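You operate a simulated robot arm through the tools that you are given. There is no shell and no other tool.

Carry out the task below with a simulated two-armed robot. There is one attempt and no reset: what you move stays moved.

TASK
Add milk to the tea up to the mug's line and serve it on the wooden tray.
Fine: the milk jug goes back; carry the tray to the table with both hands. Set down upright: milk jug, mug.
Where things are to end (x, y in the base frame): wooden tray within 90 mm of [-1060, 1430].

The check looks at the end state, three seconds after you hand in, the way a careful person would. Anything else that was tipped, shoved, dropped, spilled or broken makes it a failure.

THE ROBOT
Two 7-joint arms with two-finger parallel grippers on one trunk, on a base that moves. Base frame: it is fixed to the floor where the robot stands at the start and does not move with it; the origin is under the middle of the robot, x ahead of it, y to its left, z up. Units: mm, rad, N and s.
The left shoulder is at the start at [60, 144, 926], the right one opposite. With the tool pointing down near the work surface each hand reaches from about 260 to 700 mm from the robot's upright axis, wherever it stands, measured 20 degrees to its own side. Places, roughly: table [-800, 1600, 800]; wooden tray [700, 600, 900]. Payload 1.57 kg a hand.
The tool frame of a hand sits at the grasp point between the pads (the TCP): z along the fingers, y along the line on which they close. The tips reach 30 mm beyond it. The gripper opens to 110 mm. The fingers are 24 mm wide and 12 mm thick; the gripper's body (48 by 112 mm) begins 78 mm behind the TCP.
Orientation is told as [roll, pitch, yaw] about the base's x, y, z axes, in that order, counted from this pose: with the fingers straight down and closing along the base's y, the tool's x points along the base's -x, its y along +y and its z along -z.

THE INTERFACE
- The arms move only by the tool servo_tool. It takes "left_targets", "right_targets" or both (then of equal length, played together; a hand with none holds still); each is one flat list of numbers, 7 for each row, row after row: the gripper command, from -1 (fully open) to 1 (shut), values between in proportion, then the shift along the base's x, y, z in units of 30 mm (1.0 is 30 mm), then the turn, a rotation vector about the base's x, y, z in units of 4 degrees (1.0 is 4 degrees). In form: [grip, tx, ty, tz, ax, ay, az, grip, tx, ty, tz, ax, ay, az, ...]. A call has 1 to 20 rows; each row shifts and turns the commanded pose from where the row before left it. A call with a number of a shift or a turn outside -1 to 1 is refused whole. A row lasts 0.2 s, in which the tool goes at most 50 mm and 0.15 rad; a call with a longer step from one row to the next is refused whole, and so is a gripper value outside its range. A pose out of reach is approached as far as the arm can. The call stops where the force on the tool passes 90 N (or 10 N more than at its start, if that is more) or the arm is blocked; 0.2 s more then pass. Each finger travels about 45 mm/s and halts on what it meets, pressing with about 20 N; the grip force reading is that of the motor and also rises with nothing between the fingers. The clock runs only during rows and for 0.2 s after the last one: add rows that do not move to give the fingers time. The reply holds the time, the measured pose of the TCP, the force on the tool along the base axes, the opening and the grip force, in the units named above and with some noise, with the torque about the TCP (base axes, N m) and any sound that the robot's microphone picked up, and new pictures: "show" is both (left out), scene, wrist or none (wrist: the cameras of the hands that moved).
- Cameras (640 x 400 px; columns grow to the right, rows downward): "scene" is now at [47, 7, 1533.6]; the picture's right is [0.08, -1.00, 0.00], its down [-0.77, -0.06, -0.64] and it looks along [0.64, 0.05, -0.77] (base axes); focal length 253 px, centre (320, 200). "left" rides on the left gripper at [70, -16, -141] in its tool frame; the picture's right is [0.23, 0.97, 0.00], its down [-0.86, 0.20, -0.48] and it looks along [-0.47, 0.11, 0.88] (tool axes); focal length 222 px, centre (320, 200). "right" rides on the right gripper at [70, 16, -141] in its tool frame; the picture's right is [-0.23, 0.97, 0.00], its down [-0.86, -0.20, -0.48] and it looks along [-0.47, -0.11, 0.88] (tool axes); focal length 222 px, centre (320, 200). There is no depth. A picture from a camera that has moved, and an enlarged one, comes with that camera's place and axes in the base frame and with its lens.
- raise_lower(by): slides the trunk up (or, below 0, down) by that many mm; the arms and the scene camera ride with it, the base frame stays. It gives what a move gives, with no picture.
- drive_base(legs): drives the robot by 1 to 6 legs, each [ahead, left, turn to the left] in mm, mm and rad, along the robot's own axes; the way and the turn of a leg run together, so that a leg with both is an arc; at most 1500 mm and 3.142 rad a leg. The arms and the cameras ride along, it lands a little off, and it stops where it bumps. It gives what a move gives, and a new picture of the scene camera.
- pan_tilt(pan, tilt): turns the head with the scene camera to pan (to the left, within 1.501 rad either way) and tilt (down, from -0.506 to 1.204), counted from straight ahead of the robot. It gives what a move gives, and a new picture of the scene camera.
- zoom(camera, box): a new picture of the part [left, top, right, bottom] of that camera's present view, enlarged. The clock stands still meanwhile.
- hand_in(): hands the job in; it is judged then, once.

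Nothing tells you exact positions but the pictures and the camera data. Unless the task says otherwise, let go and move clear before handing in.

The tools are called after "Request:" by a JSON object that holds its "name" and its "arguments". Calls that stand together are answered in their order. servo_tool: Moves the arms, as the interface text tells. Its arguments: {"type":"object","properties":{"left_targets":{"type":"array","items":{"type":"number"}},"right_targets":{"type":"array","items":{"type":"number"}},"show":{"type":"string","enum":["both","scene","wrist","none"]}},"required":[]} The other tools are called the same way: raise_lower (by) moves the trunk up or down; drive_base (legs) drives the base; pan_tilt (pan, tilt) turns the head that bears the scene camera; zoom (camera, box) takes an enlarged picture of a part of a camera's view; hand_in () hands the job in.

At the start:

```text
time_s: 0.0
left_tool_pos: [319.1, 414.3, 999.3]
left_tool_rot: [0.0, -0.002, 0.001]
left_force: [-0.2, 0.4, -0.3]
left_wrist_torque: [-0.03, 0.01, 0.0]
left_finger_gap: 109.9
left_finger_force: 0.0
right_tool_pos: [388.6, 28.7, 999.4]
right_tool_rot: [0.001, 0.0, -0.001]
right_force: [-0.8, -0.2, 0.4]
right_wrist_torque: [0.0, -0.01, -0.03]
right_finger_gap: 110.2
right_finger_force: 0.2
trunk travel left (down, up): [-525.0, 65.0]
robot x, y, heading: [0.4, 0.3, -0.001]
head pan, tilt (commanded): [0.082, 0.878]
```

scene: 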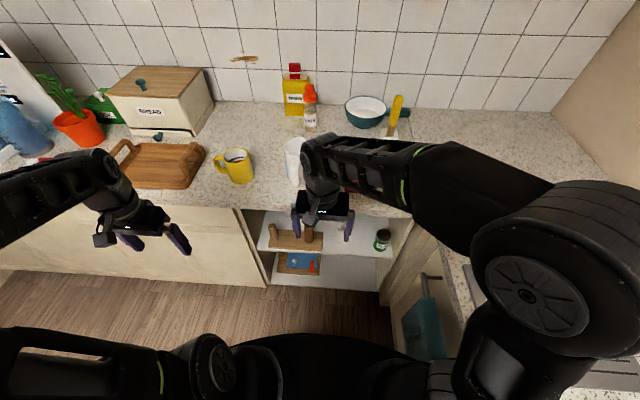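
right: 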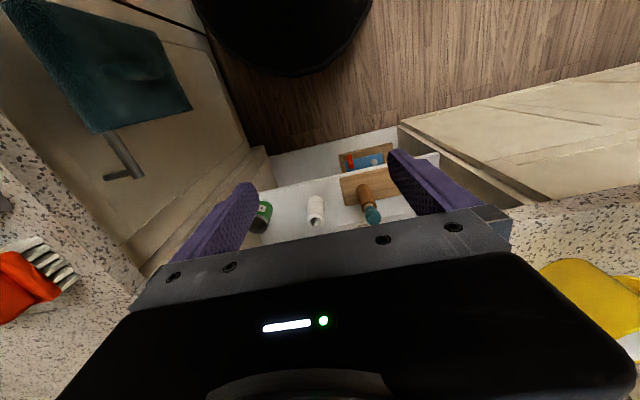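
left: 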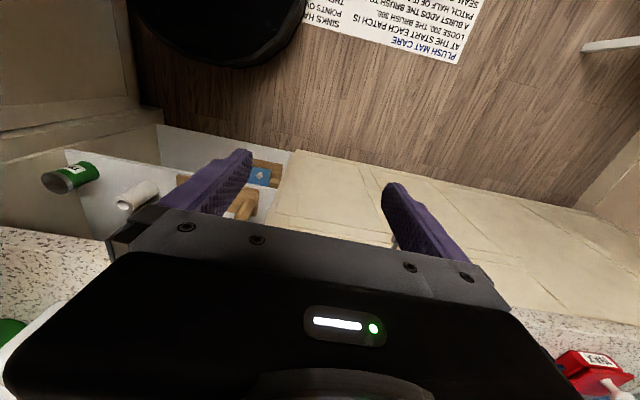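

I see a kitchen counter with a yellow mug, a wooden tray on the left, and a white thing (maybe the milk jug) behind the right hand. I'll look closer before moving.

Request:
{"name": "zoom", "arguments": {"camera": "scene", "box": [180, 60, 440, 222]}}

Request:
{"name": "zoom", "arguments": {"camera": "scene", "box": [0, 50, 260, 212]}}

```text
2.46 times, centred on (310, 141) of scene
camera zoom: at [47.0, 7.0, 1533.6], right [0.08, -1.0, 0.0], down [-0.77, -0.06, -0.64], along [0.64, 0.05, -0.77], focal length 622 px, centre (345, 345)
```

zoom: 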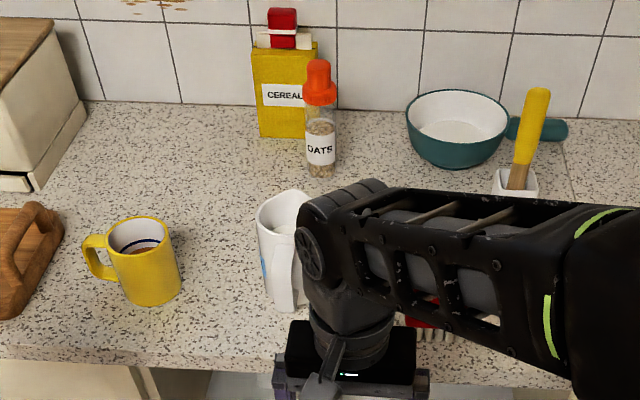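

```text
2.46 times, centred on (130, 131) of scene
camera zoom: at [47.0, 7.0, 1533.6], right [0.08, -1.0, 0.0], down [-0.77, -0.06, -0.64], along [0.64, 0.05, -0.77], focal length 622 px, centre (788, 370)
```

zoom: 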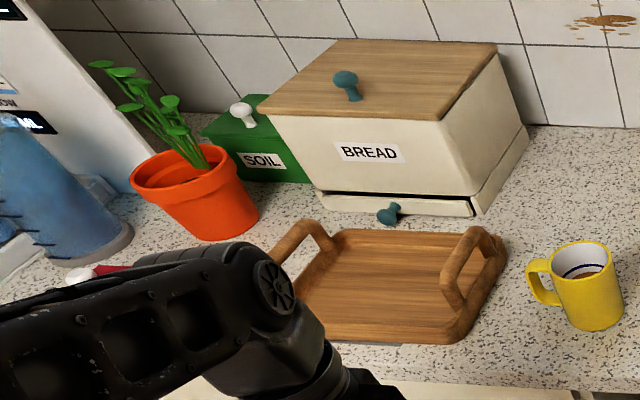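

The white jug stands partly behind the right arm, and the mug, with a dark line inside it, is to its left. I'll look around with the head first, including the table.

Request:
{"name": "pan_tilt", "arguments": {"pan": 0.7, "tilt": 0.6}}

Request:
{"name": "pan_tilt", "arguments": {"pan": 1.5, "tilt": 0.5}}

Request:
{"name": "pan_tilt", "arguments": {"pan": -0.6, "tilt": 0.7}}

```text
time_s: 1.0
left_tool_pos: [319.3, 414.7, 999.9]
left_tool_rot: [0.0, 0.0, 0.0]
left_force: [0.9, -0.2, 0.8]
left_wrist_torque: [-0.02, 0.03, -0.03]
left_finger_gap: 110.1
left_finger_force: 0.0
right_tool_pos: [388.7, 28.1, 999.5]
right_tool_rot: [0.003, 0.002, 0.001]
right_force: [-0.1, -1.0, 0.0]
right_wrist_torque: [0.0, 0.01, 0.0]
right_finger_gap: 110.2
right_finger_force: 0.1
trunk travel left (down, up): [-525.0, 65.0]
robot x, y, heading: [1.3, 0.9, 0.0]
head pan, tilt (commanded): [0.7, 0.6]
camera scene: at [38.1, 57.6, 1556.6], right [0.64, -0.77, 0.0], down [-0.43, -0.36, -0.82], along [0.63, 0.53, -0.57], focal length 253 px, centre (320, 200)
```

scene: 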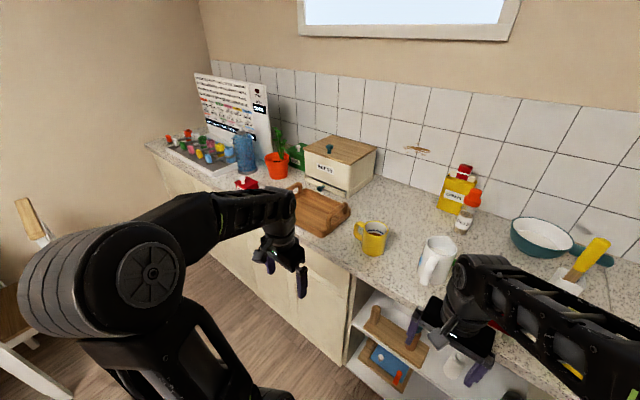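

```text
time_s: 2.1
left_tool_pos: [319.8, 414.3, 1000.8]
left_tool_rot: [0.0, 0.0, 0.0]
left_force: [-0.4, 0.0, -0.4]
left_wrist_torque: [0.0, 0.01, -0.03]
left_finger_gap: 110.0
left_finger_force: 0.0
right_tool_pos: [389.6, 29.0, 1000.1]
right_tool_rot: [0.003, 0.001, 0.0]
right_force: [0.5, -0.6, -0.1]
right_wrist_torque: [-0.03, 0.0, 0.0]
right_finger_gap: 110.0
right_finger_force: 0.0
trunk travel left (down, up): [-525.0, 65.0]
robot x, y, heading: [1.6, -2.0, 0.003]
head pan, tilt (commanded): [1.499, 0.499]
camera scene: at [-22.9, 91.4, 1565.7], right [1.0, -0.07, 0.0], down [-0.03, -0.48, -0.88], along [0.06, 0.88, -0.48], focal length 253 px, centre (320, 200)
```

scene: 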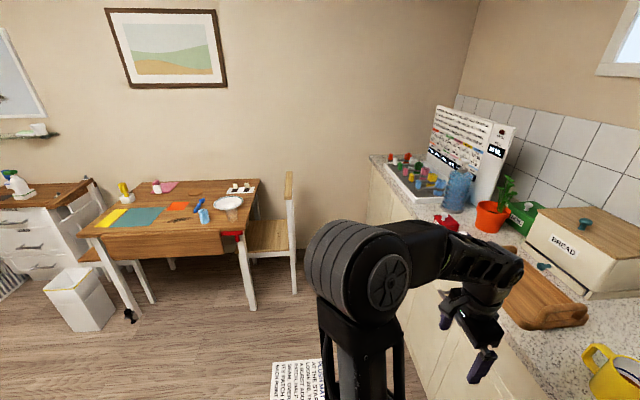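

```text
time_s: 4.1
left_tool_pos: [319.9, 415.6, 999.6]
left_tool_rot: [-0.001, -0.001, 0.0]
left_force: [-1.0, 0.3, 0.0]
left_wrist_torque: [-0.01, -0.02, 0.01]
left_finger_gap: 110.0
left_finger_force: 0.1
right_tool_pos: [389.3, 28.6, 999.1]
right_tool_rot: [0.002, 0.0, -0.001]
right_force: [-0.8, -0.2, 0.1]
right_wrist_torque: [-0.01, 0.02, -0.01]
right_finger_gap: 110.1
right_finger_force: 0.0
trunk travel left (down, up): [-525.0, 65.0]
robot x, y, heading: [-2.3, 1.7, -0.001]
head pan, tilt (commanded): [-0.6, 0.7]
camera scene: at [40.6, -47.3, 1548.0], right [-0.56, -0.83, 0.0], down [-0.53, 0.36, -0.77], along [0.63, -0.43, -0.64], focal length 253 px, centre (320, 200)
```

scene: 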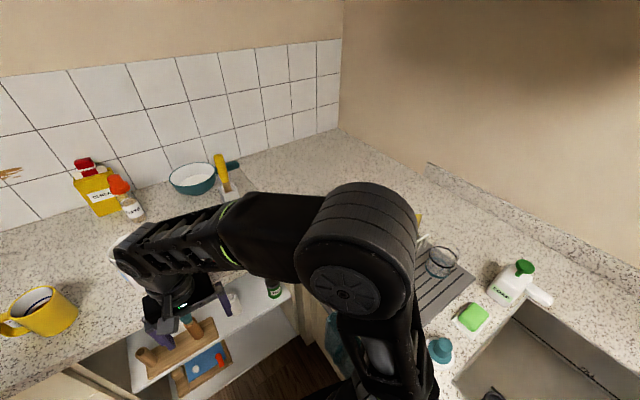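

The table has several objects on it; I'll study it more closely with zooms later from nearby. First I look at the jug and mug from the better angle.

Request:
{"name": "pan_tilt", "arguments": {"pan": 1.5, "tilt": 0.4}}

Request:
{"name": "zoom", "arguments": {"camera": "scene", "box": [60, 120, 320, 282]}}

Request:
{"name": "zoom", "arguments": {"camera": "scene", "box": [380, 100, 640, 262]}}

Request:
{"name": "pan_tilt", "arguments": {"pan": 0.4, "tilt": 0.8}}

Request:
{"name": "zoom", "arguments": {"camera": "scene", "box": [300, 100, 460, 200]}}

```text
time_s: 6.1
left_tool_pos: [319.6, 415.0, 1000.0]
left_tool_rot: [0.0, 0.001, 0.001]
left_force: [-0.5, 0.0, 0.6]
left_wrist_torque: [-0.02, 0.0, 0.02]
left_finger_gap: 110.2
left_finger_force: 0.0
right_tool_pos: [389.1, 28.3, 1000.4]
right_tool_rot: [0.002, 0.0, -0.002]
right_force: [-0.3, 0.4, -0.8]
right_wrist_torque: [0.01, 0.01, 0.03]
right_finger_gap: 110.0
right_finger_force: 0.1
trunk travel left (down, up): [-525.0, 65.0]
robot x, y, heading: [0.2, -2.3, 0.007]
head pan, tilt (commanded): [1.499, 0.4]
camera scene: at [-22.8, 93.1, 1574.8], right [1.0, -0.07, 0.0], down [-0.03, -0.39, -0.92], along [0.07, 0.92, -0.39], focal length 253 px, centre (320, 200)
```

scene: 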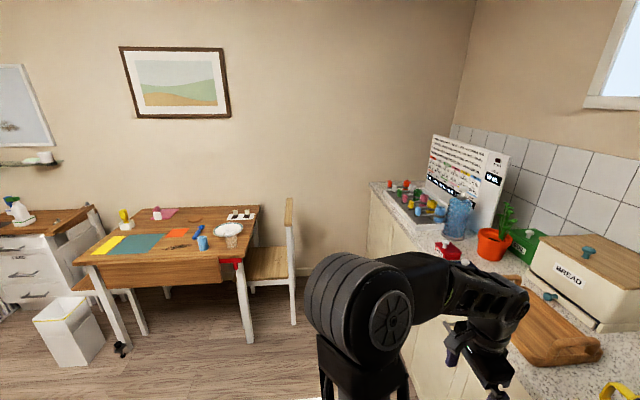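

```text
2.46 times, centred on (190, 201) of scene
camera zoom: at [-22.8, 93.1, 1574.8], right [1.0, -0.07, 0.0], down [-0.03, -0.39, -0.92], along [0.07, 0.92, -0.39], focal length 622 px, centre (640, 198)
```

zoom: 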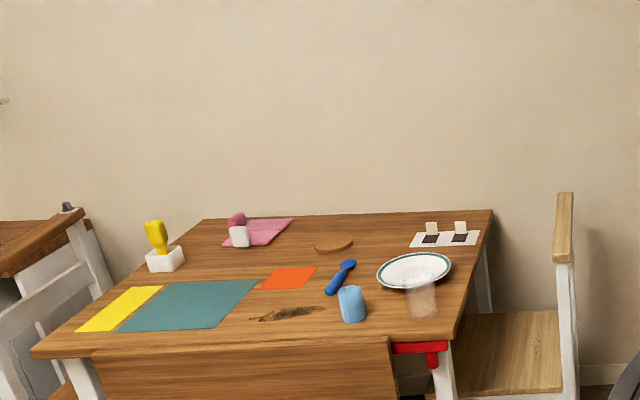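

```text
2.46 times, centred on (510, 181) of scene
camera zoom: at [-22.8, 93.1, 1574.8], right [1.0, -0.07, 0.0], down [-0.03, -0.39, -0.92], along [0.07, 0.92, -0.39], focal length 622 px, centre (-148, 247)
```

zoom: 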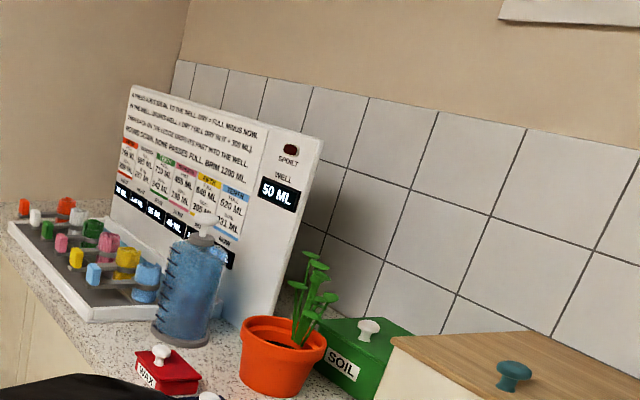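

```text
time_s: 7.5
left_tool_pos: [318.8, 414.5, 1000.0]
left_tool_rot: [0.001, -0.001, -0.001]
left_force: [-0.4, -0.3, 0.7]
left_wrist_torque: [0.0, 0.01, -0.01]
left_finger_gap: 110.1
left_finger_force: 0.0
right_tool_pos: [388.9, 28.3, 1000.2]
right_tool_rot: [0.002, 0.0, 0.0]
right_force: [-0.4, -0.8, 0.0]
right_wrist_torque: [-0.02, -0.02, -0.02]
right_finger_gap: 110.1
right_finger_force: 0.1
trunk travel left (down, up): [-525.0, 65.0]
robot x, y, heading: [0.8, 2.2, -0.005]
head pan, tilt (commanded): [0.4, 0.799]
camera scene: at [44.8, 32.2, 1539.7], right [0.39, -0.92, 0.0], down [-0.66, -0.28, -0.7], along [0.64, 0.27, -0.72], focal length 253 px, centre (320, 200)
```

scene: 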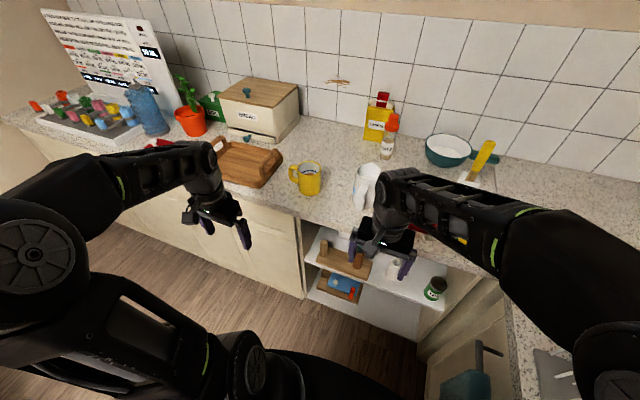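

```text
4.00 times, centred on (380, 150) of scene
camera zoom: at [44.8, 32.2, 1539.7], right [0.39, -0.92, 0.0], down [-0.66, -0.28, -0.7], along [0.64, 0.27, -0.72], focal length 1011 px, centre (80, 400)
```

zoom: 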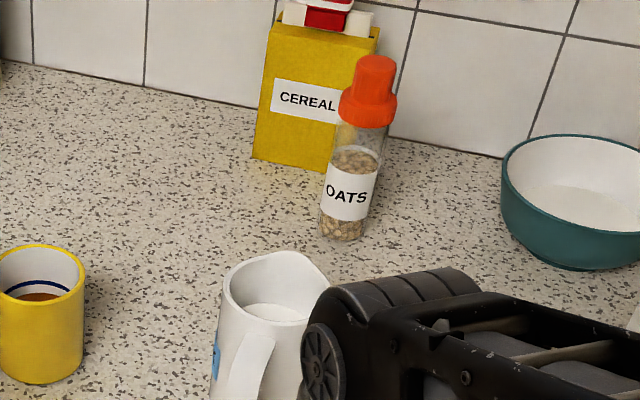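

The jug looks white, with its handle toward the robot and its spout away from it, but the right arm covers it. I'll move the right hand back and to the right to see it properly.

Request:
{"name": "servo_tool", "arguments": {"right_targets": [-1, -0.5, -1, 0.5, 0, 0, 0, -1, -0.5, -1, 0.5, 0, 0, 0, -1, -0.5, -1, 0.5, 0, 0, 0, -1, -0.5, -1, 0.5, 0, 0, 0, -1, 0, -1, 0, 0, 0, 0, -1, 0, 0, 0, 0, 0, 0], "show": "scene"}}

Request:
{"name": "zoom", "arguments": {"camera": "scene", "box": [270, 110, 430, 210]}}

```text
time_s: 8.9
left_tool_pos: [319.1, 414.5, 999.0]
left_tool_rot: [0.001, -0.001, 0.0]
left_force: [-0.2, 0.4, 0.4]
left_wrist_torque: [-0.01, 0.02, -0.01]
left_finger_gap: 109.9
left_finger_force: 0.1
right_tool_pos: [328.7, -120.8, 1059.6]
right_tool_rot: [0.0, 0.0, 0.0]
right_force: [-0.3, 0.3, 0.3]
right_wrist_torque: [0.03, 0.03, -0.02]
right_finger_gap: 110.2
right_finger_force: 0.0
trunk travel left (down, up): [-525.0, 65.0]
robot x, y, heading: [0.5, 1.1, -0.002]
head pan, tilt (commanded): [0.4, 0.799]
camera scene: at [44.8, 32.4, 1539.7], right [0.39, -0.92, 0.0], down [-0.66, -0.28, -0.7], along [0.64, 0.27, -0.72], focal length 253 px, centre (320, 200)
```

scene: 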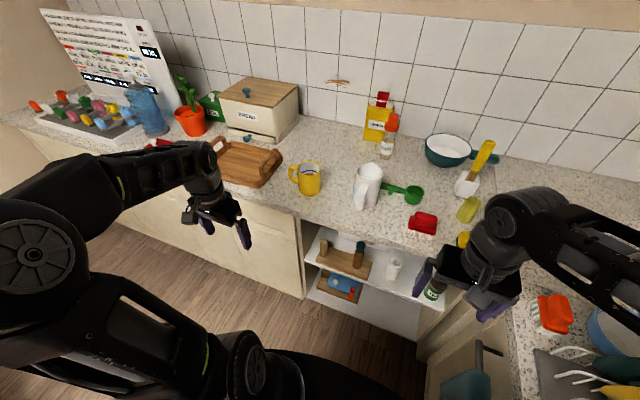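

```text
4.00 times, centred on (350, 160) of scene
camera zoom: at [44.8, 32.4, 1539.7], right [0.39, -0.92, 0.0], down [-0.66, -0.28, -0.7], along [0.64, 0.27, -0.72], focal length 1011 px, centre (200, 360)
```

zoom: 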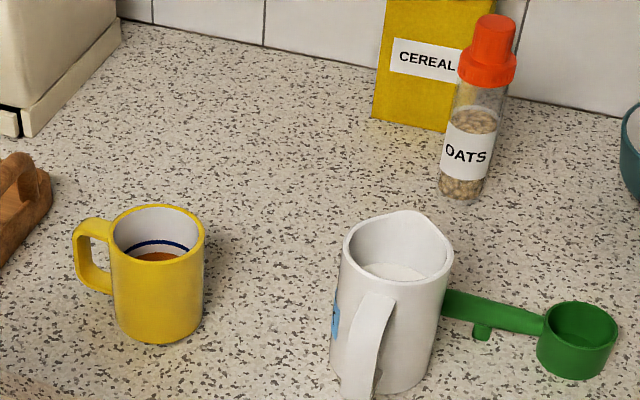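

Now I see a green scoop right beside the jug on its right, plus a red brush and a sponge to avoid. I'll zoom closer on the jug, mug and tray.

Request:
{"name": "zoom", "arguments": {"camera": "scene", "box": [330, 150, 442, 220]}}

Request:
{"name": "zoom", "arguments": {"camera": "scene", "box": [270, 145, 366, 205]}}

Request:
{"name": "zoom", "arguments": {"camera": "scene", "box": [190, 120, 318, 200]}}

Request:
{"name": "zoom", "arguments": {"camera": "right", "box": [0, 0, 640, 400]}}

Request:
{"name": "zoom", "arguments": {"camera": "left", "box": [0, 0, 640, 400]}}

```text
5.71 times, centred on (386, 185) of scene
camera zoom: at [44.8, 32.4, 1539.7], right [0.39, -0.92, 0.0], down [-0.66, -0.28, -0.7], along [0.64, 0.27, -0.72], focal length 1445 px, centre (-57, 286)
```

zoom: 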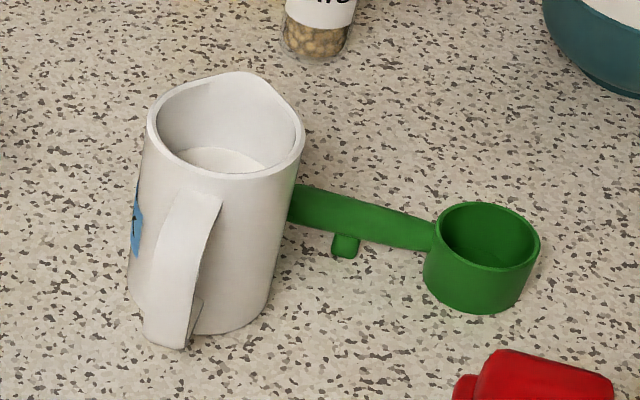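

```text
6.67 times, centred on (318, 175) of scene
camera zoom: at [44.8, 32.4, 1539.7], right [0.39, -0.92, 0.0], down [-0.66, -0.28, -0.7], along [0.64, 0.27, -0.72], focal length 1686 px, centre (333, 367)
```

zoom: 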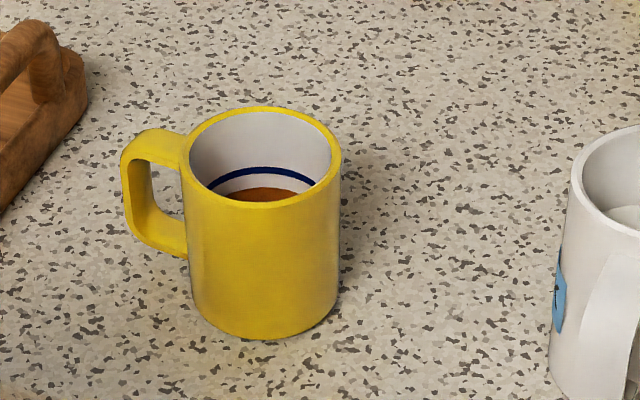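

```text
5.00 times, centred on (254, 160) of scene
camera zoom: at [44.8, 32.4, 1539.7], right [0.39, -0.92, 0.0], down [-0.66, -0.28, -0.7], along [0.64, 0.27, -0.72], focal length 1264 px, centre (650, 400)
```

zoom: 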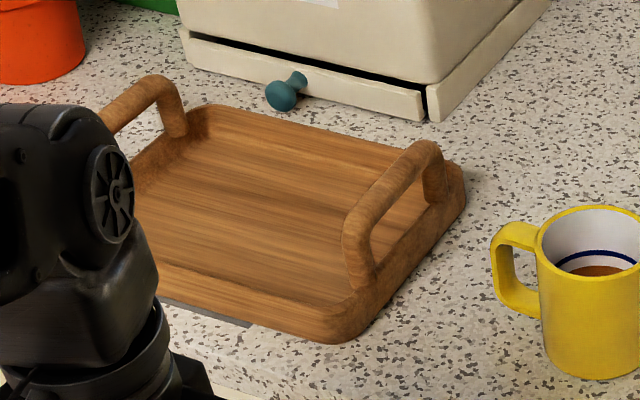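

```text
1.00 times, centred on (320, 200) of right (not enlarged: the box is as wide or as high as the picture)
camera zoom: at [258.6, -106.3, 1201.4], right [0.23, 0.97, 0.0], down [0.86, -0.2, 0.48], along [0.47, -0.11, -0.88], focal length 222 px, centre (320, 200)
```

zoom: 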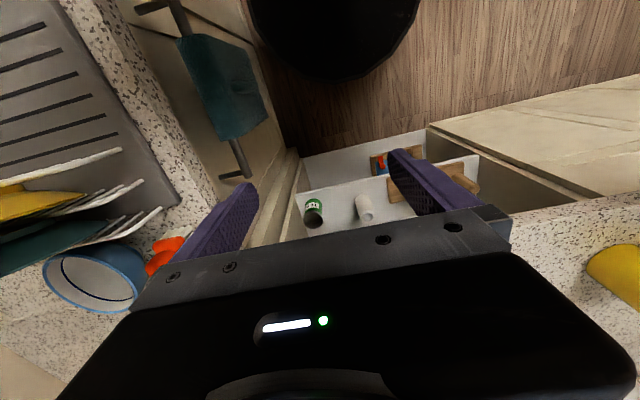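

```text
1.00 times, centred on (320, 200) of left (not enlarged: the box is as wide or as high as the picture)
camera zoom: at [248.9, 398.8, 1141.2], right [-0.23, 0.97, 0.0], down [0.86, 0.2, 0.48], along [0.47, 0.11, -0.88], focal length 222 px, centre (320, 200)
```

zoom: 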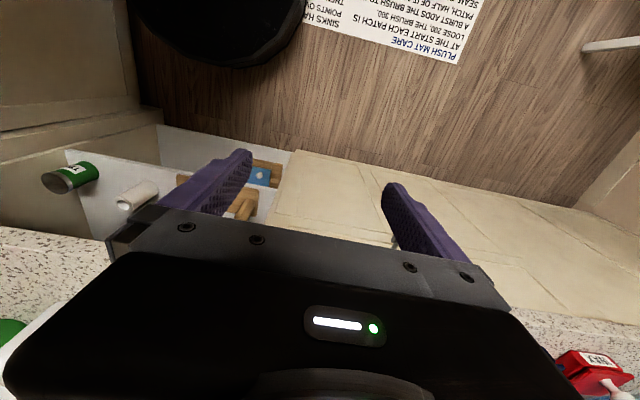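

The mug is about 81 mm wide at (657, 331), and the jug about 87 mm wide at (676, 129) with its handle toward me. I'll look at the floor to check what lies where I will drive.

Request:
{"name": "pan_tilt", "arguments": {"pan": 1.5, "tilt": 1.15}}

Request:
{"name": "pan_tilt", "arguments": {"pan": 0.0, "tilt": 1.2}}

Request:
{"name": "pan_tilt", "arguments": {"pan": -1.5, "tilt": 0.6}}

```text
time_s: 10.2
left_tool_pos: [320.5, 414.2, 999.9]
left_tool_rot: [-0.001, -0.002, 0.0]
left_force: [-0.6, 0.0, 0.5]
left_wrist_torque: [-0.02, -0.01, -0.01]
left_finger_gap: 110.0
left_finger_force: 0.1
right_tool_pos: [330.2, -122.3, 1059.9]
right_tool_rot: [0.001, -0.001, 0.0]
right_force: [-0.6, 0.1, -0.1]
right_wrist_torque: [0.0, -0.02, 0.0]
right_finger_gap: 110.0
right_finger_force: 0.1
trunk travel left (down, up): [-525.0, 65.0]
robot x, y, heading: [0.1, -0.3, -0.002]
head pan, tilt (commanded): [1.499, 1.15]
camera scene: at [-25.2, 60.1, 1514.9], right [1.0, -0.07, 0.0], down [-0.07, -0.91, -0.41], along [0.03, 0.41, -0.91], focal length 253 px, centre (320, 200)
```

scene: 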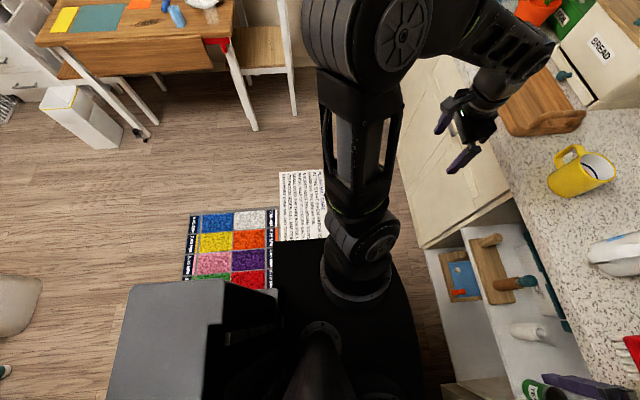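

```text
time_s: 11.8
left_tool_pos: [320.0, 414.7, 999.4]
left_tool_rot: [0.001, 0.0, -0.002]
left_force: [-0.6, -0.6, 0.5]
left_wrist_torque: [0.02, 0.03, -0.01]
left_finger_gap: 109.9
left_finger_force: 0.1
right_tool_pos: [329.1, -121.2, 1059.9]
right_tool_rot: [0.001, 0.001, 0.0]
right_force: [0.1, 0.1, -0.1]
right_wrist_torque: [-0.03, -0.03, -0.04]
right_finger_gap: 109.9
right_finger_force: 0.1
trunk travel left (down, up): [-525.0, 65.0]
robot x, y, heading: [-0.9, -0.4, 0.002]
head pan, tilt (commanded): [0.0, 1.201]
camera scene: at [26.4, 0.7, 1512.0], right [0.0, -1.0, 0.0], down [-0.93, 0.0, -0.36], along [0.36, 0.0, -0.93], focal length 253 px, centre (320, 200)
```

scene: 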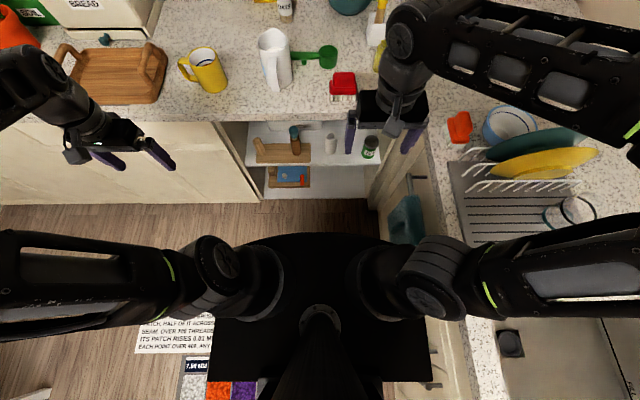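

```text
time_s: 13.4
left_tool_pos: [319.0, 415.0, 999.7]
left_tool_rot: [-0.001, 0.0, 0.001]
left_force: [0.0, -0.2, -0.9]
left_wrist_torque: [-0.01, -0.02, 0.02]
left_finger_gap: 110.3
left_finger_force: 0.2
right_tool_pos: [329.8, -122.1, 1059.5]
right_tool_rot: [0.003, 0.0, -0.001]
right_force: [0.5, 0.3, 0.2]
right_wrist_torque: [0.0, 0.01, -0.02]
right_finger_gap: 110.0
right_finger_force: 0.1
trunk travel left (down, up): [-525.0, 65.0]
robot x, y, heading: [-3.7, 0.4, -0.004]
head pan, tilt (commanded): [-1.499, 0.6]
camera scene: at [-23.2, -87.5, 1556.6], right [-1.0, -0.07, 0.0], down [-0.04, 0.56, -0.82], along [0.06, -0.82, -0.57], focal length 253 px, centre (320, 200)
```

scene: 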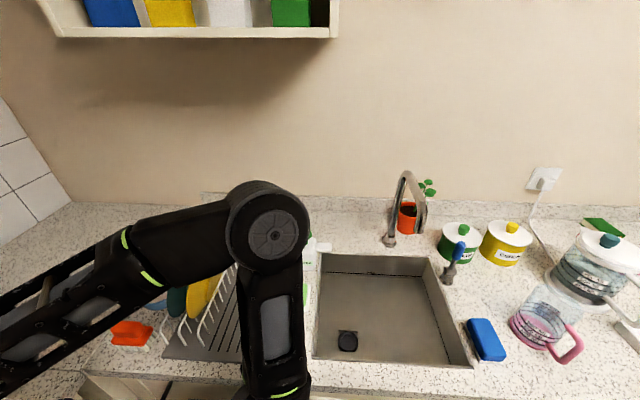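

There is a colored plush mat and a sheet on the floor behind-left of the robot; I want to avoid driving over these. I'll zoom in to see their extents and what the grey box is.

Request:
{"name": "pan_tilt", "arguments": {"pan": 1.5, "tilt": 1.2}}

Request:
{"name": "zoom", "arguments": {"camera": "scene", "box": [80, 130, 400, 330]}}

Request:
{"name": "pan_tilt", "arguments": {"pan": 0.75, "tilt": 1.2}}

Request:
{"name": "pan_tilt", "arguments": {"pan": -1.0, "tilt": 1.2}}

```text
time_s: 16.0
left_tool_pos: [319.7, 414.8, 1000.9]
left_tool_rot: [0.0, -0.001, 0.0]
left_force: [-0.2, 0.2, 0.6]
left_wrist_torque: [0.01, 0.02, -0.02]
left_finger_gap: 109.8
left_finger_force: 0.1
right_tool_pos: [328.6, -120.7, 1060.1]
right_tool_rot: [0.003, 0.0, 0.0]
right_force: [0.7, -0.4, 0.6]
right_wrist_torque: [0.0, 0.0, 0.02]
right_finger_gap: 110.0
right_finger_force: 0.1
trunk travel left (down, up): [-525.0, 65.0]
robot x, y, heading: [0.1, 1.0, -0.001]
head pan, tilt (commanded): [1.499, 1.201]
camera scene: at [-25.5, 56.4, 1512.0], right [1.0, -0.07, 0.0], down [-0.07, -0.93, -0.36], along [0.03, 0.36, -0.93], focal length 253 px, centre (320, 200)
```

scene: 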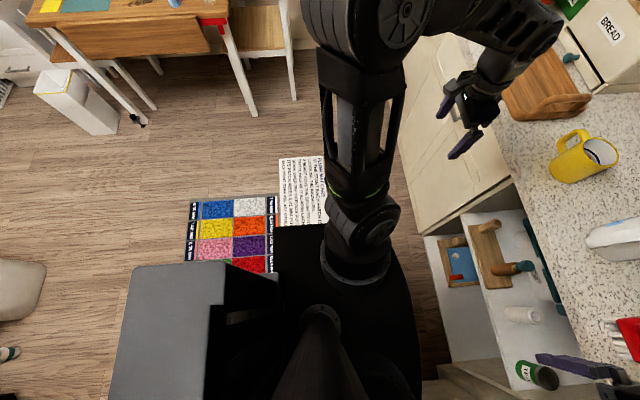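

```text
2.00 times, centred on (240, 230) of scene
camera zoom: at [-25.5, 56.4, 1512.0], right [1.0, -0.07, 0.0], down [-0.07, -0.93, -0.36], along [0.03, 0.36, -0.93], focal length 506 px, centre (480, 140)
```

zoom: 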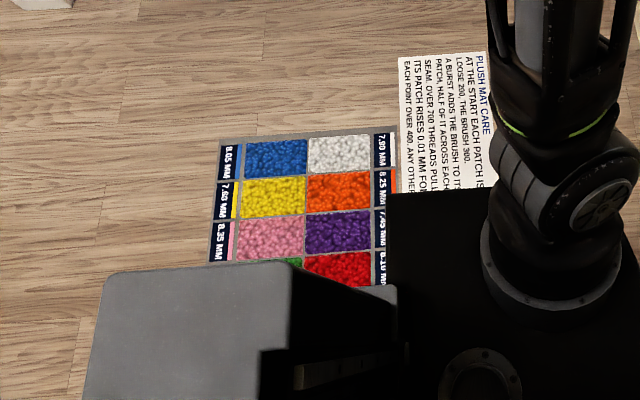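

```text
time_s: 17.1
left_tool_pos: [319.2, 414.8, 1001.5]
left_tool_rot: [0.0, 0.0, -0.001]
left_force: [0.1, -0.6, 0.8]
left_wrist_torque: [0.01, -0.01, -0.01]
left_finger_gap: 110.0
left_finger_force: 0.1
right_tool_pos: [329.4, -123.2, 1059.2]
right_tool_rot: [0.002, -0.001, 0.0]
right_force: [-0.1, 0.9, -0.4]
right_wrist_torque: [-0.03, 0.01, -0.02]
right_finger_gap: 110.0
right_finger_force: 0.0
trunk travel left (down, up): [-525.0, 65.0]
robot x, y, heading: [-0.5, 1.5, -0.002]
head pan, tilt (commanded): [0.75, 1.201]
camera scene: at [11.3, 38.8, 1512.0], right [0.68, -0.73, 0.0], down [-0.68, -0.64, -0.36], along [0.26, 0.25, -0.93], focal length 253 px, centre (320, 200)
```

scene: 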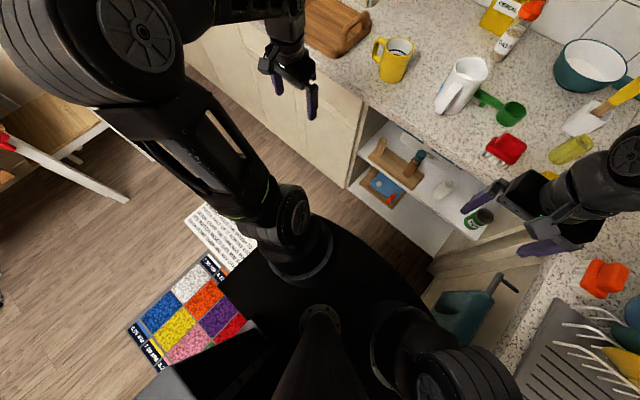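

```text
time_s: 18.9
left_tool_pos: [320.0, 415.0, 999.4]
left_tool_rot: [-0.001, -0.001, 0.001]
left_force: [0.4, -1.2, 0.1]
left_wrist_torque: [0.0, 0.0, 0.0]
left_finger_gap: 110.1
left_finger_force: 0.0
right_tool_pos: [329.0, -120.5, 1059.7]
right_tool_rot: [0.002, 0.0, 0.0]
right_force: [0.2, -0.2, 0.2]
right_wrist_torque: [0.03, 0.02, -0.02]
right_finger_gap: 110.1
right_finger_force: 0.0
trunk travel left (down, up): [-525.0, 65.0]
robot x, y, heading: [8.2, 0.9, -0.001]
head pan, tilt (commanded): [-1.0, 1.201]
camera scene: at [0.7, -46.4, 1512.0], right [-0.84, -0.54, 0.0], down [-0.5, 0.78, -0.36], along [0.2, -0.3, -0.93], focal length 253 px, centre (320, 200)
```

scene: 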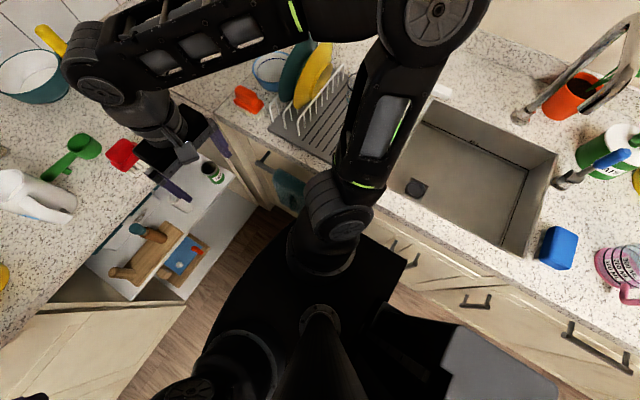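

The grey box is the robot's own back and the mat lies behind-left of it; the counter edge is at about x = 510. I'll slide left about 300 and forward about 120 so the mug is straight ahead and the jug is in front of the right arm.

Request:
{"name": "pan_tilt", "arguments": {"pan": 0.0, "tilt": 0.9}}

Request:
{"name": "drive_base", "arguments": {"legs": [[0, 280, 0], [110, 0, 0]]}}

```text
time_s: 20.1
left_tool_pos: [318.6, 414.9, 1000.2]
left_tool_rot: [0.0, 0.0, 0.001]
left_force: [-0.1, 0.6, -0.9]
left_wrist_torque: [0.02, -0.01, -0.02]
left_finger_gap: 110.0
left_finger_force: 0.1
right_tool_pos: [328.7, -122.5, 1059.5]
right_tool_rot: [0.001, 0.001, 0.001]
right_force: [-0.9, 0.1, -0.3]
right_wrist_torque: [0.0, -0.01, 0.03]
right_finger_gap: 109.9
right_finger_force: 0.1
trunk travel left (down, up): [-525.0, 65.0]
robot x, y, heading: [-1.3, -1.8, 0.003]
head pan, tilt (commanded): [0.0, 0.901]
camera scene: at [45.9, 0.6, 1531.8], right [0.0, -1.0, 0.0], down [-0.78, 0.0, -0.62], along [0.62, 0.0, -0.78], focal length 253 px, centre (320, 200)
```

scene: 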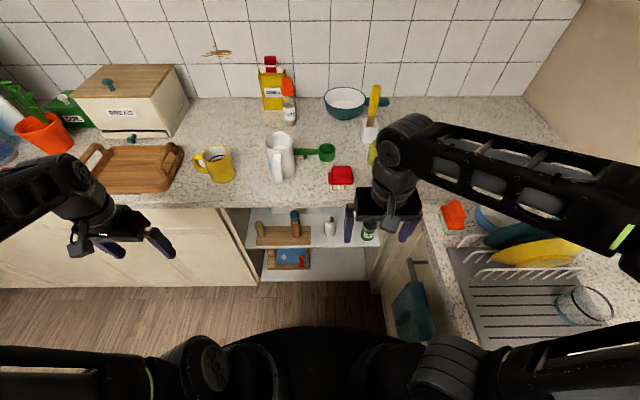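

```text
time_s: 22.9
left_tool_pos: [429.6, 694.6, 999.2]
left_tool_rot: [-0.003, 0.002, 0.002]
left_force: [0.0, -0.5, 0.2]
left_wrist_torque: [0.02, 0.06, -0.02]
left_finger_gap: 110.3
left_finger_force: 0.0
right_tool_pos: [440.2, 158.6, 1059.1]
right_tool_rot: [0.002, 0.003, 0.0]
right_force: [0.9, 0.8, 0.8]
right_wrist_torque: [-0.01, 0.06, -0.03]
right_finger_gap: 110.2
right_finger_force: 0.0
trunk travel left (down, up): [-525.0, 65.0]
robot x, y, heading: [111.6, 278.5, -0.005]
head pan, tilt (commanded): [0.0, 0.901]
camera scene: at [157.5, 281.2, 1531.7], right [0.0, -1.0, 0.0], down [-0.78, 0.0, -0.62], along [0.62, 0.0, -0.78], focal length 253 px, centre (320, 200)
```

scene: 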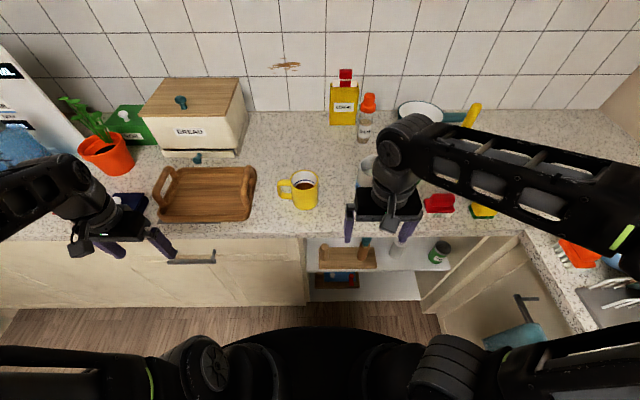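

The robot moved as asked. With this wide baseline I'll refine the positions of mug and tray, then look at the clock-free zooms.

Request:
{"name": "zoom", "arguments": {"camera": "scene", "box": [264, 160, 344, 210]}}

Request:
{"name": "zoom", "arguments": {"camera": "scene", "box": [130, 140, 290, 240]}}

Request:
{"name": "zoom", "arguments": {"camera": "right", "box": [0, 0, 640, 400]}}

```text
8.00 times, centred on (304, 185) of scene
camera zoom: at [157.5, 281.2, 1531.7], right [0.0, -1.0, 0.0], down [-0.78, 0.0, -0.62], along [0.62, 0.0, -0.78], focal length 2023 px, centre (448, 320)
```

zoom: 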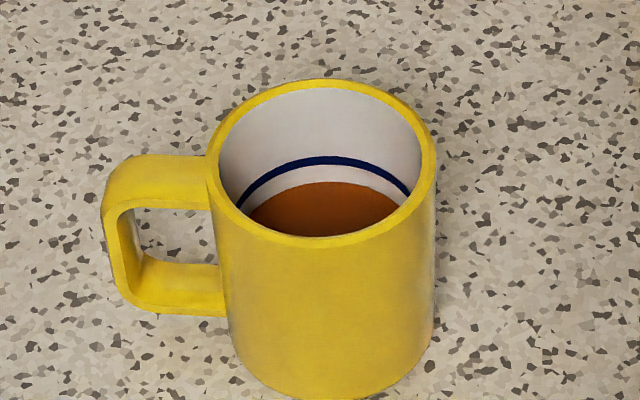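

```text
4.00 times, centred on (210, 190) of scene
camera zoom: at [157.5, 281.2, 1531.7], right [0.0, -1.0, 0.0], down [-0.78, 0.0, -0.62], along [0.62, 0.0, -0.78], focal length 1011 px, centre (760, 240)
```

zoom: 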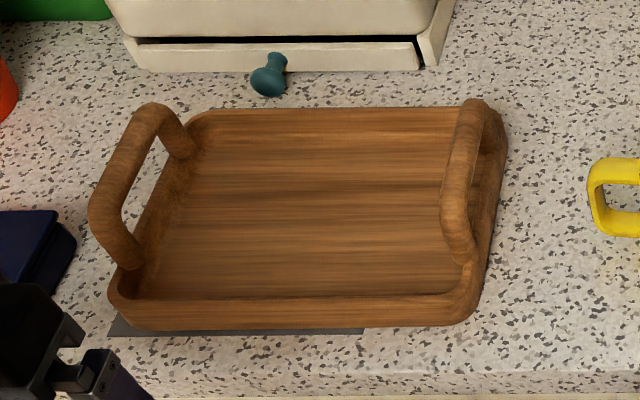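

```text
1.00 times, centred on (320, 200) of right (not enlarged: the box is as wide or as high as the picture)
camera zoom: at [369.8, 174.1, 1201.1], right [0.23, 0.97, 0.0], down [0.86, -0.2, 0.48], along [0.47, -0.11, -0.88], focal length 222 px, centre (320, 200)
```

zoom: 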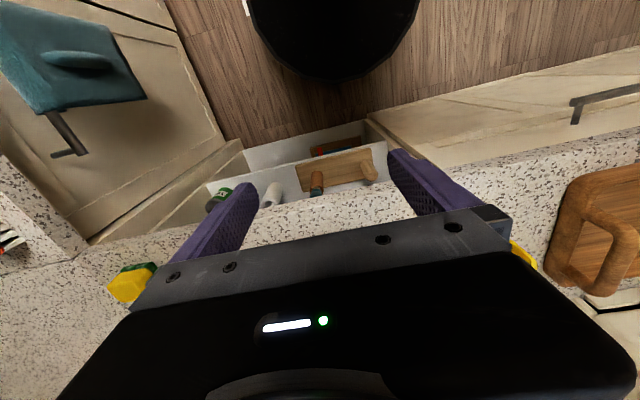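

The counter top comes out near z ≈ 903, the mug near (652, 328), and the tray handles near y ≈ 505 and 762. I'll pitch the right hand to point forward and slightly down, behind the jug's handle, and look through its wrist camera.

Request:
{"name": "servo_tool", "arguments": {"right_targets": [-1, 0.0625, -0.0658, -0.0417, 0, -0.96875, 0, -1, 0.0625, -0.0658, -0.0417, 0, -0.96875, 0, -1, 0.0625, -0.0658, -0.0417, 0, -0.96875, 0, -1, 0.0625, -0.0658, -0.0417, 0, -0.96875, 0, -1, 0.0625, -0.0658, -0.0417, 0, -0.96875, 0, -1, 0.0625, -0.0658, -0.0417, 0, -0.96875, 0, -1, 0.0625, -0.0658, -0.0417, 0, -0.96875, 0, -1, 0.0625, -0.0658, -0.0417, 0, -0.96875, 0, -1, 0.0625, -0.0658, -0.0417, 0, -0.96875, 0, -1, 0.0625, -0.0658, -0.0417, 0, -0.96875, 0, -1, 0.0625, -0.0658, -0.0417, 0, -0.96875, 0, -1, 0.0625, -0.0658, -0.0417, 0, -0.96875, 0, -1, 0.0625, -0.0658, -0.0417, 0, -0.96875, 0, -1, 0.0625, -0.0658, -0.0417, 0, -0.96875, 0, -1, 0.0625, -0.0658, -0.0417, 0, -0.96875, 0, -1, 0.0625, -0.0658, -0.0417, 0, -0.96875, 0], "show": "both"}}

```text
time_s: 26.3
left_tool_pos: [430.0, 695.2, 1000.1]
left_tool_rot: [-0.002, 0.0, -0.003]
left_force: [0.1, -0.8, -0.2]
left_wrist_torque: [0.02, -0.03, -0.03]
left_finger_gap: 109.9
left_finger_force: 0.0
right_tool_pos: [554.1, 164.0, 1134.2]
right_tool_rot: [0.001, -1.083, 0.003]
right_force: [0.0, -0.8, -0.5]
right_wrist_torque: [0.0, 0.03, 0.0]
right_finger_gap: 110.0
right_finger_force: 0.0
right hand out of reach, approached as far as the arm can: row 8, 9, 10, 11, 12, 13, 14, 15, 16
trunk travel left (down, up): [-525.0, 65.0]
robot x, y, heading: [107.8, 281.6, -0.001]
head pan, tilt (commanded): [0.0, 0.901]
camera scene: at [155.7, 281.3, 1531.8], right [0.0, -1.0, 0.0], down [-0.78, 0.0, -0.62], along [0.62, 0.0, -0.78], focal length 253 px, centre (320, 200)
camera right: at [395.6, 180.1, 1139.2], right [0.11, 0.97, 0.2], down [-0.02, -0.2, 0.98], along [0.99, -0.11, 0.0], focal length 222 px, centre (320, 200)
```

scene: 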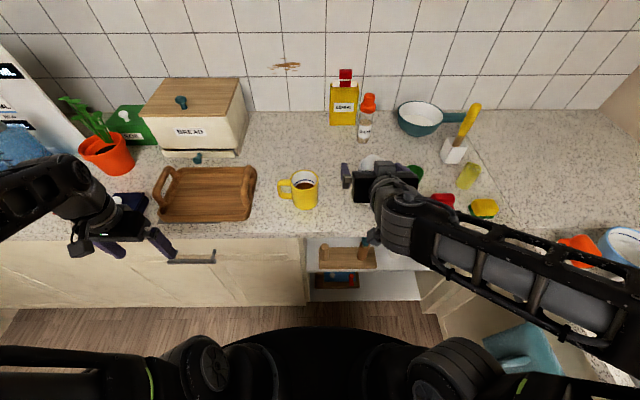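
right: 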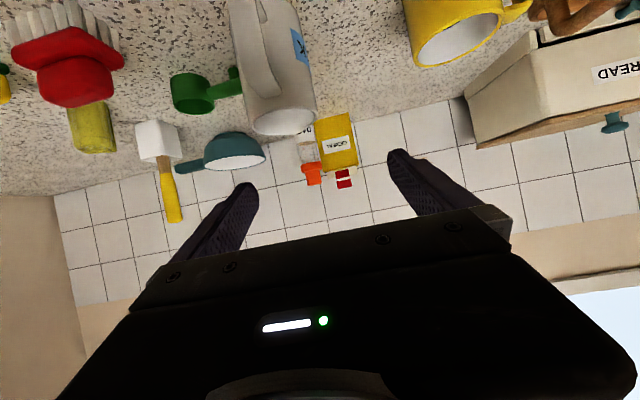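

The pitched hand is too close to the body to reach low, so the base should stand further back. I'll back up about 140 mm.

Request:
{"name": "drive_base", "arguments": {"legs": [[-150, 0, 0]]}}

Request:
{"name": "servo_tool", "arguments": {"right_targets": [-1, 0, 0, 0, 0, 0, 0, -1, 0, 0, 0, 0, 0, 0], "show": "both"}}

```text
time_s: 27.7
left_tool_pos: [275.8, 695.0, 1000.4]
left_tool_rot: [0.0, -0.002, -0.002]
left_force: [-0.1, -0.1, -0.3]
left_wrist_torque: [-0.02, -0.05, 0.0]
left_finger_gap: 110.1
left_finger_force: 0.0
right_tool_pos: [401.1, 164.9, 1134.4]
right_tool_rot: [0.001, -1.082, 0.0]
right_force: [-0.1, -0.3, -0.6]
right_wrist_torque: [0.02, -0.01, 0.01]
right_finger_gap: 109.8
right_finger_force: 0.0
trunk travel left (down, up): [-525.0, 65.0]
robot x, y, heading: [-41.0, 281.1, -0.001]
head pan, tilt (commanded): [0.0, 0.901]
camera scene: at [2.5, 281.3, 1531.9], right [0.0, -1.0, 0.0], down [-0.78, 0.0, -0.62], along [0.62, 0.0, -0.78], focal length 253 px, centre (320, 200)
```

scene: 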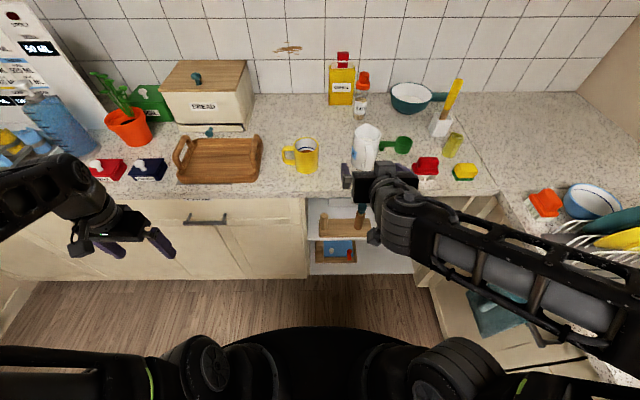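

```text
time_s: 28.3
left_tool_pos: [276.7, 695.6, 999.4]
left_tool_rot: [0.001, -0.001, 0.0]
left_force: [0.1, -1.0, -0.4]
left_wrist_torque: [-0.01, 0.01, 0.0]
left_finger_gap: 110.0
left_finger_force: 0.1
right_tool_pos: [401.5, 164.5, 1134.8]
right_tool_rot: [0.0, -1.08, 0.001]
right_force: [-0.6, -0.5, 1.0]
right_wrist_torque: [0.0, 0.05, -0.01]
right_finger_gap: 109.8
right_finger_force: 0.1
trunk travel left (down, up): [-525.0, 65.0]
robot x, y, heading: [-41.4, 281.8, 0.0]
head pan, tilt (commanded): [0.0, 0.901]
camera scene: at [4.5, 281.3, 1531.8], right [0.0, -1.0, 0.0], down [-0.78, 0.0, -0.62], along [0.62, 0.0, -0.78], focal length 253 px, centre (320, 200)
camera right: at [244.2, 180.0, 1139.1], right [0.11, 0.97, 0.2], down [-0.02, -0.2, 0.98], along [0.99, -0.11, 0.0], focal length 222 px, centre (320, 200)
```

scene: 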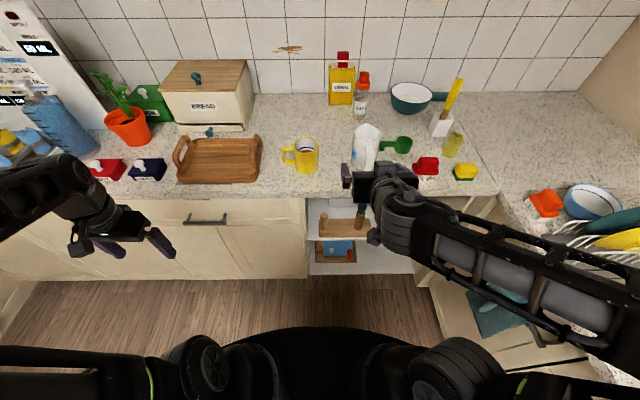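
right: 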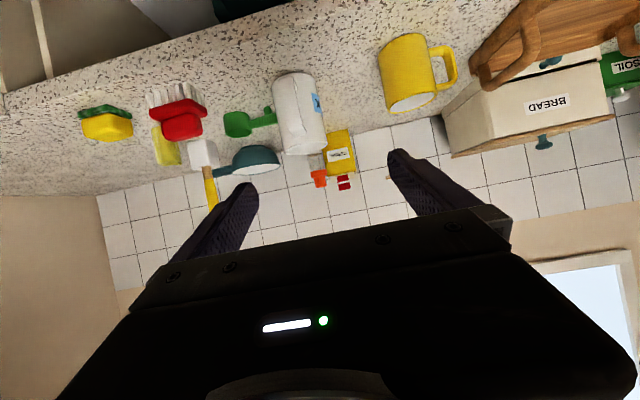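

The hand now holds at (401, 164, 1135) pitched forward. I'll zoom in on the jug from this new viewpoint to fix its position.

Request:
{"name": "zoom", "arguments": {"camera": "scene", "box": [330, 115, 426, 175]}}

Request:
{"name": "zoom", "arguments": {"camera": "right", "box": [180, 40, 436, 200]}}

```text
6.67 times, centred on (378, 145) of scene
camera zoom: at [4.5, 281.3, 1531.8], right [0.0, -1.0, 0.0], down [-0.78, 0.0, -0.62], along [0.62, 0.0, -0.78], focal length 1686 px, centre (-67, 567)
```

zoom: 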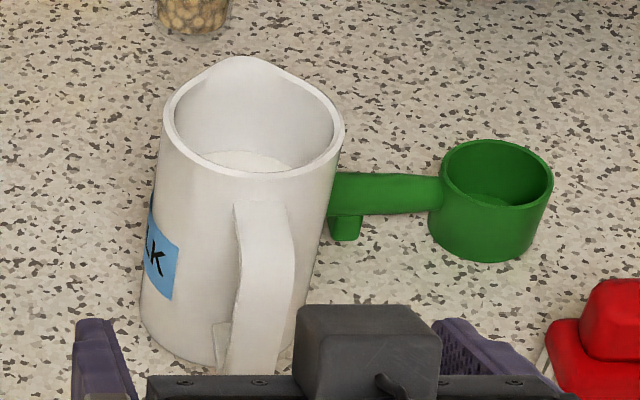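

```text
2.50 times, centred on (308, 120) of right
camera zoom: at [244.2, 180.0, 1139.1], right [0.11, 0.97, 0.2], down [-0.02, -0.2, 0.98], along [0.99, -0.11, 0.0], focal length 555 px, centre (350, 400)
```

zoom: 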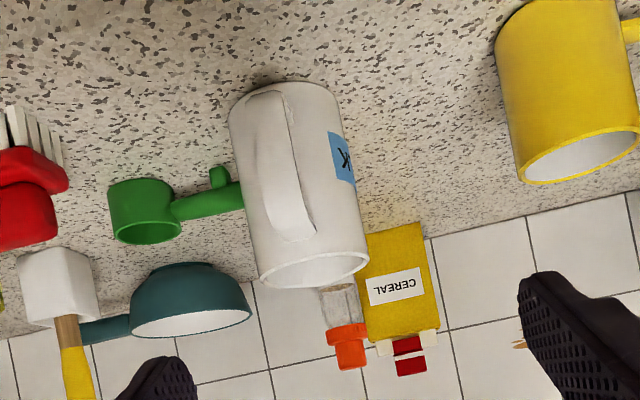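

The jug's rim centre triangulates to (671, 128, 1033), spout pointing straight to +x and handle to −x. I'll bring the open hand to a spot behind the handle at y = 128 and lower it, then check with the wrist camera.

Request:
{"name": "servo_tool", "arguments": {"right_targets": [-1, 0.79, -0.243, 0, 0, 0, 0, -1, 0.79, -0.243, 0, 0, 0, 0, -1, 0.79, -0.243, 0, 0, 0, 0, -1, 0.79, -0.243, 0, 0, 0, 0, -1, 0.79, -0.243, 0, 0, 0, 0, -1, 0, 0, -0.93, 0, 0, 0, -1, 0, 0, -0.93, 0, 0, 0, -1, 0, 0, -0.93, 0, 0, 0, -1, 0, 0, -0.93, 0, 0, 0, -1, 0, 0, -0.93, 0, 0, 0, -1, 0, 0, -0.93, 0, 0, 0], "show": "both"}}

```text
time_s: 30.7
left_tool_pos: [277.7, 693.7, 999.3]
left_tool_rot: [0.0, 0.0, -0.002]
left_force: [0.4, -0.7, -0.2]
left_wrist_torque: [0.01, -0.01, 0.03]
left_finger_gap: 110.2
left_finger_force: 0.0
right_tool_pos: [520.2, 128.2, 966.9]
right_tool_rot: [0.003, -1.08, 0.0]
right_force: [0.3, -0.5, 0.2]
right_wrist_torque: [0.01, 0.01, 0.0]
right_finger_gap: 109.9
right_finger_force: 0.0
trunk travel left (down, up): [-525.0, 65.0]
robot x, y, heading: [-42.0, 277.7, -0.002]
head pan, tilt (commanded): [0.0, 0.901]
camera scene: at [4.9, 281.1, 1531.8], right [0.0, -1.0, 0.0], down [-0.78, 0.0, -0.62], along [0.62, 0.0, -0.78], focal length 253 px, centre (320, 200)
camera right: at [362.3, 143.9, 972.2], right [0.11, 0.97, 0.2], down [-0.02, -0.2, 0.98], along [0.99, -0.11, 0.0], focal length 222 px, centre (320, 200)
```

scene: 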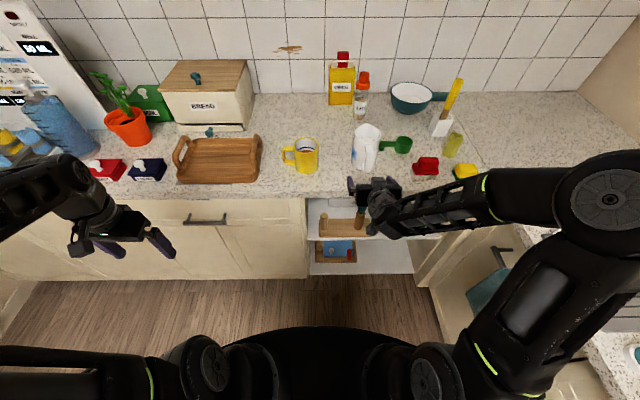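
right: 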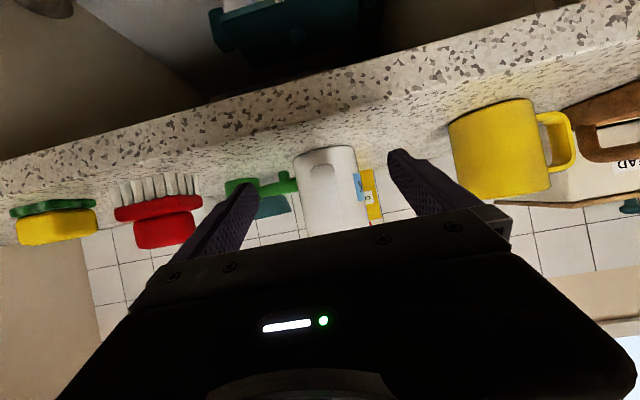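

The jug sits between the open fingers in the wrist view. I'll zoom in from both cameras to check the sideways alignment before going in.

Request:
{"name": "zoom", "arguments": {"camera": "scene", "box": [320, 110, 448, 190]}}

Request:
{"name": "zoom", "arguments": {"camera": "right", "box": [160, 100, 480, 300]}}

```text
5.00 times, centred on (384, 150) of scene
camera zoom: at [4.9, 281.1, 1531.8], right [0.0, -1.0, 0.0], down [-0.78, 0.0, -0.62], along [0.62, 0.0, -0.78], focal length 1264 px, centre (0, 450)
```

zoom: 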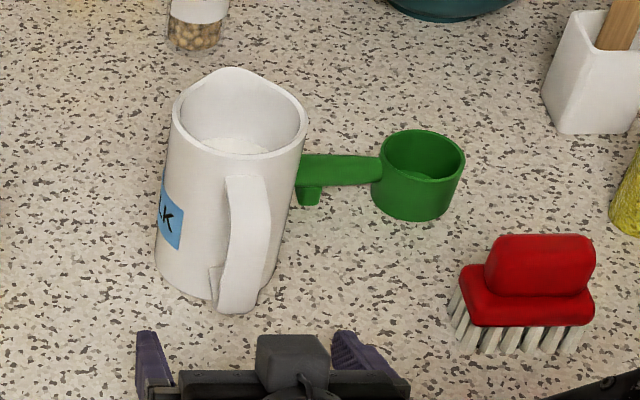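

```text
2.00 times, centred on (320, 200) of right
camera zoom: at [362.3, 143.9, 972.2], right [0.11, 0.97, 0.2], down [-0.02, -0.2, 0.98], along [0.99, -0.11, 0.0], focal length 444 px, centre (320, 200)
```

zoom: 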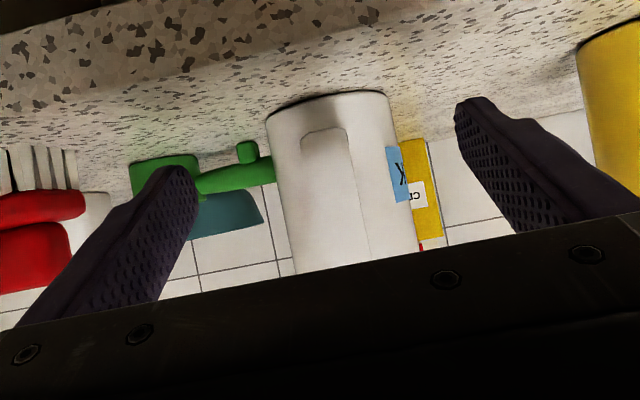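

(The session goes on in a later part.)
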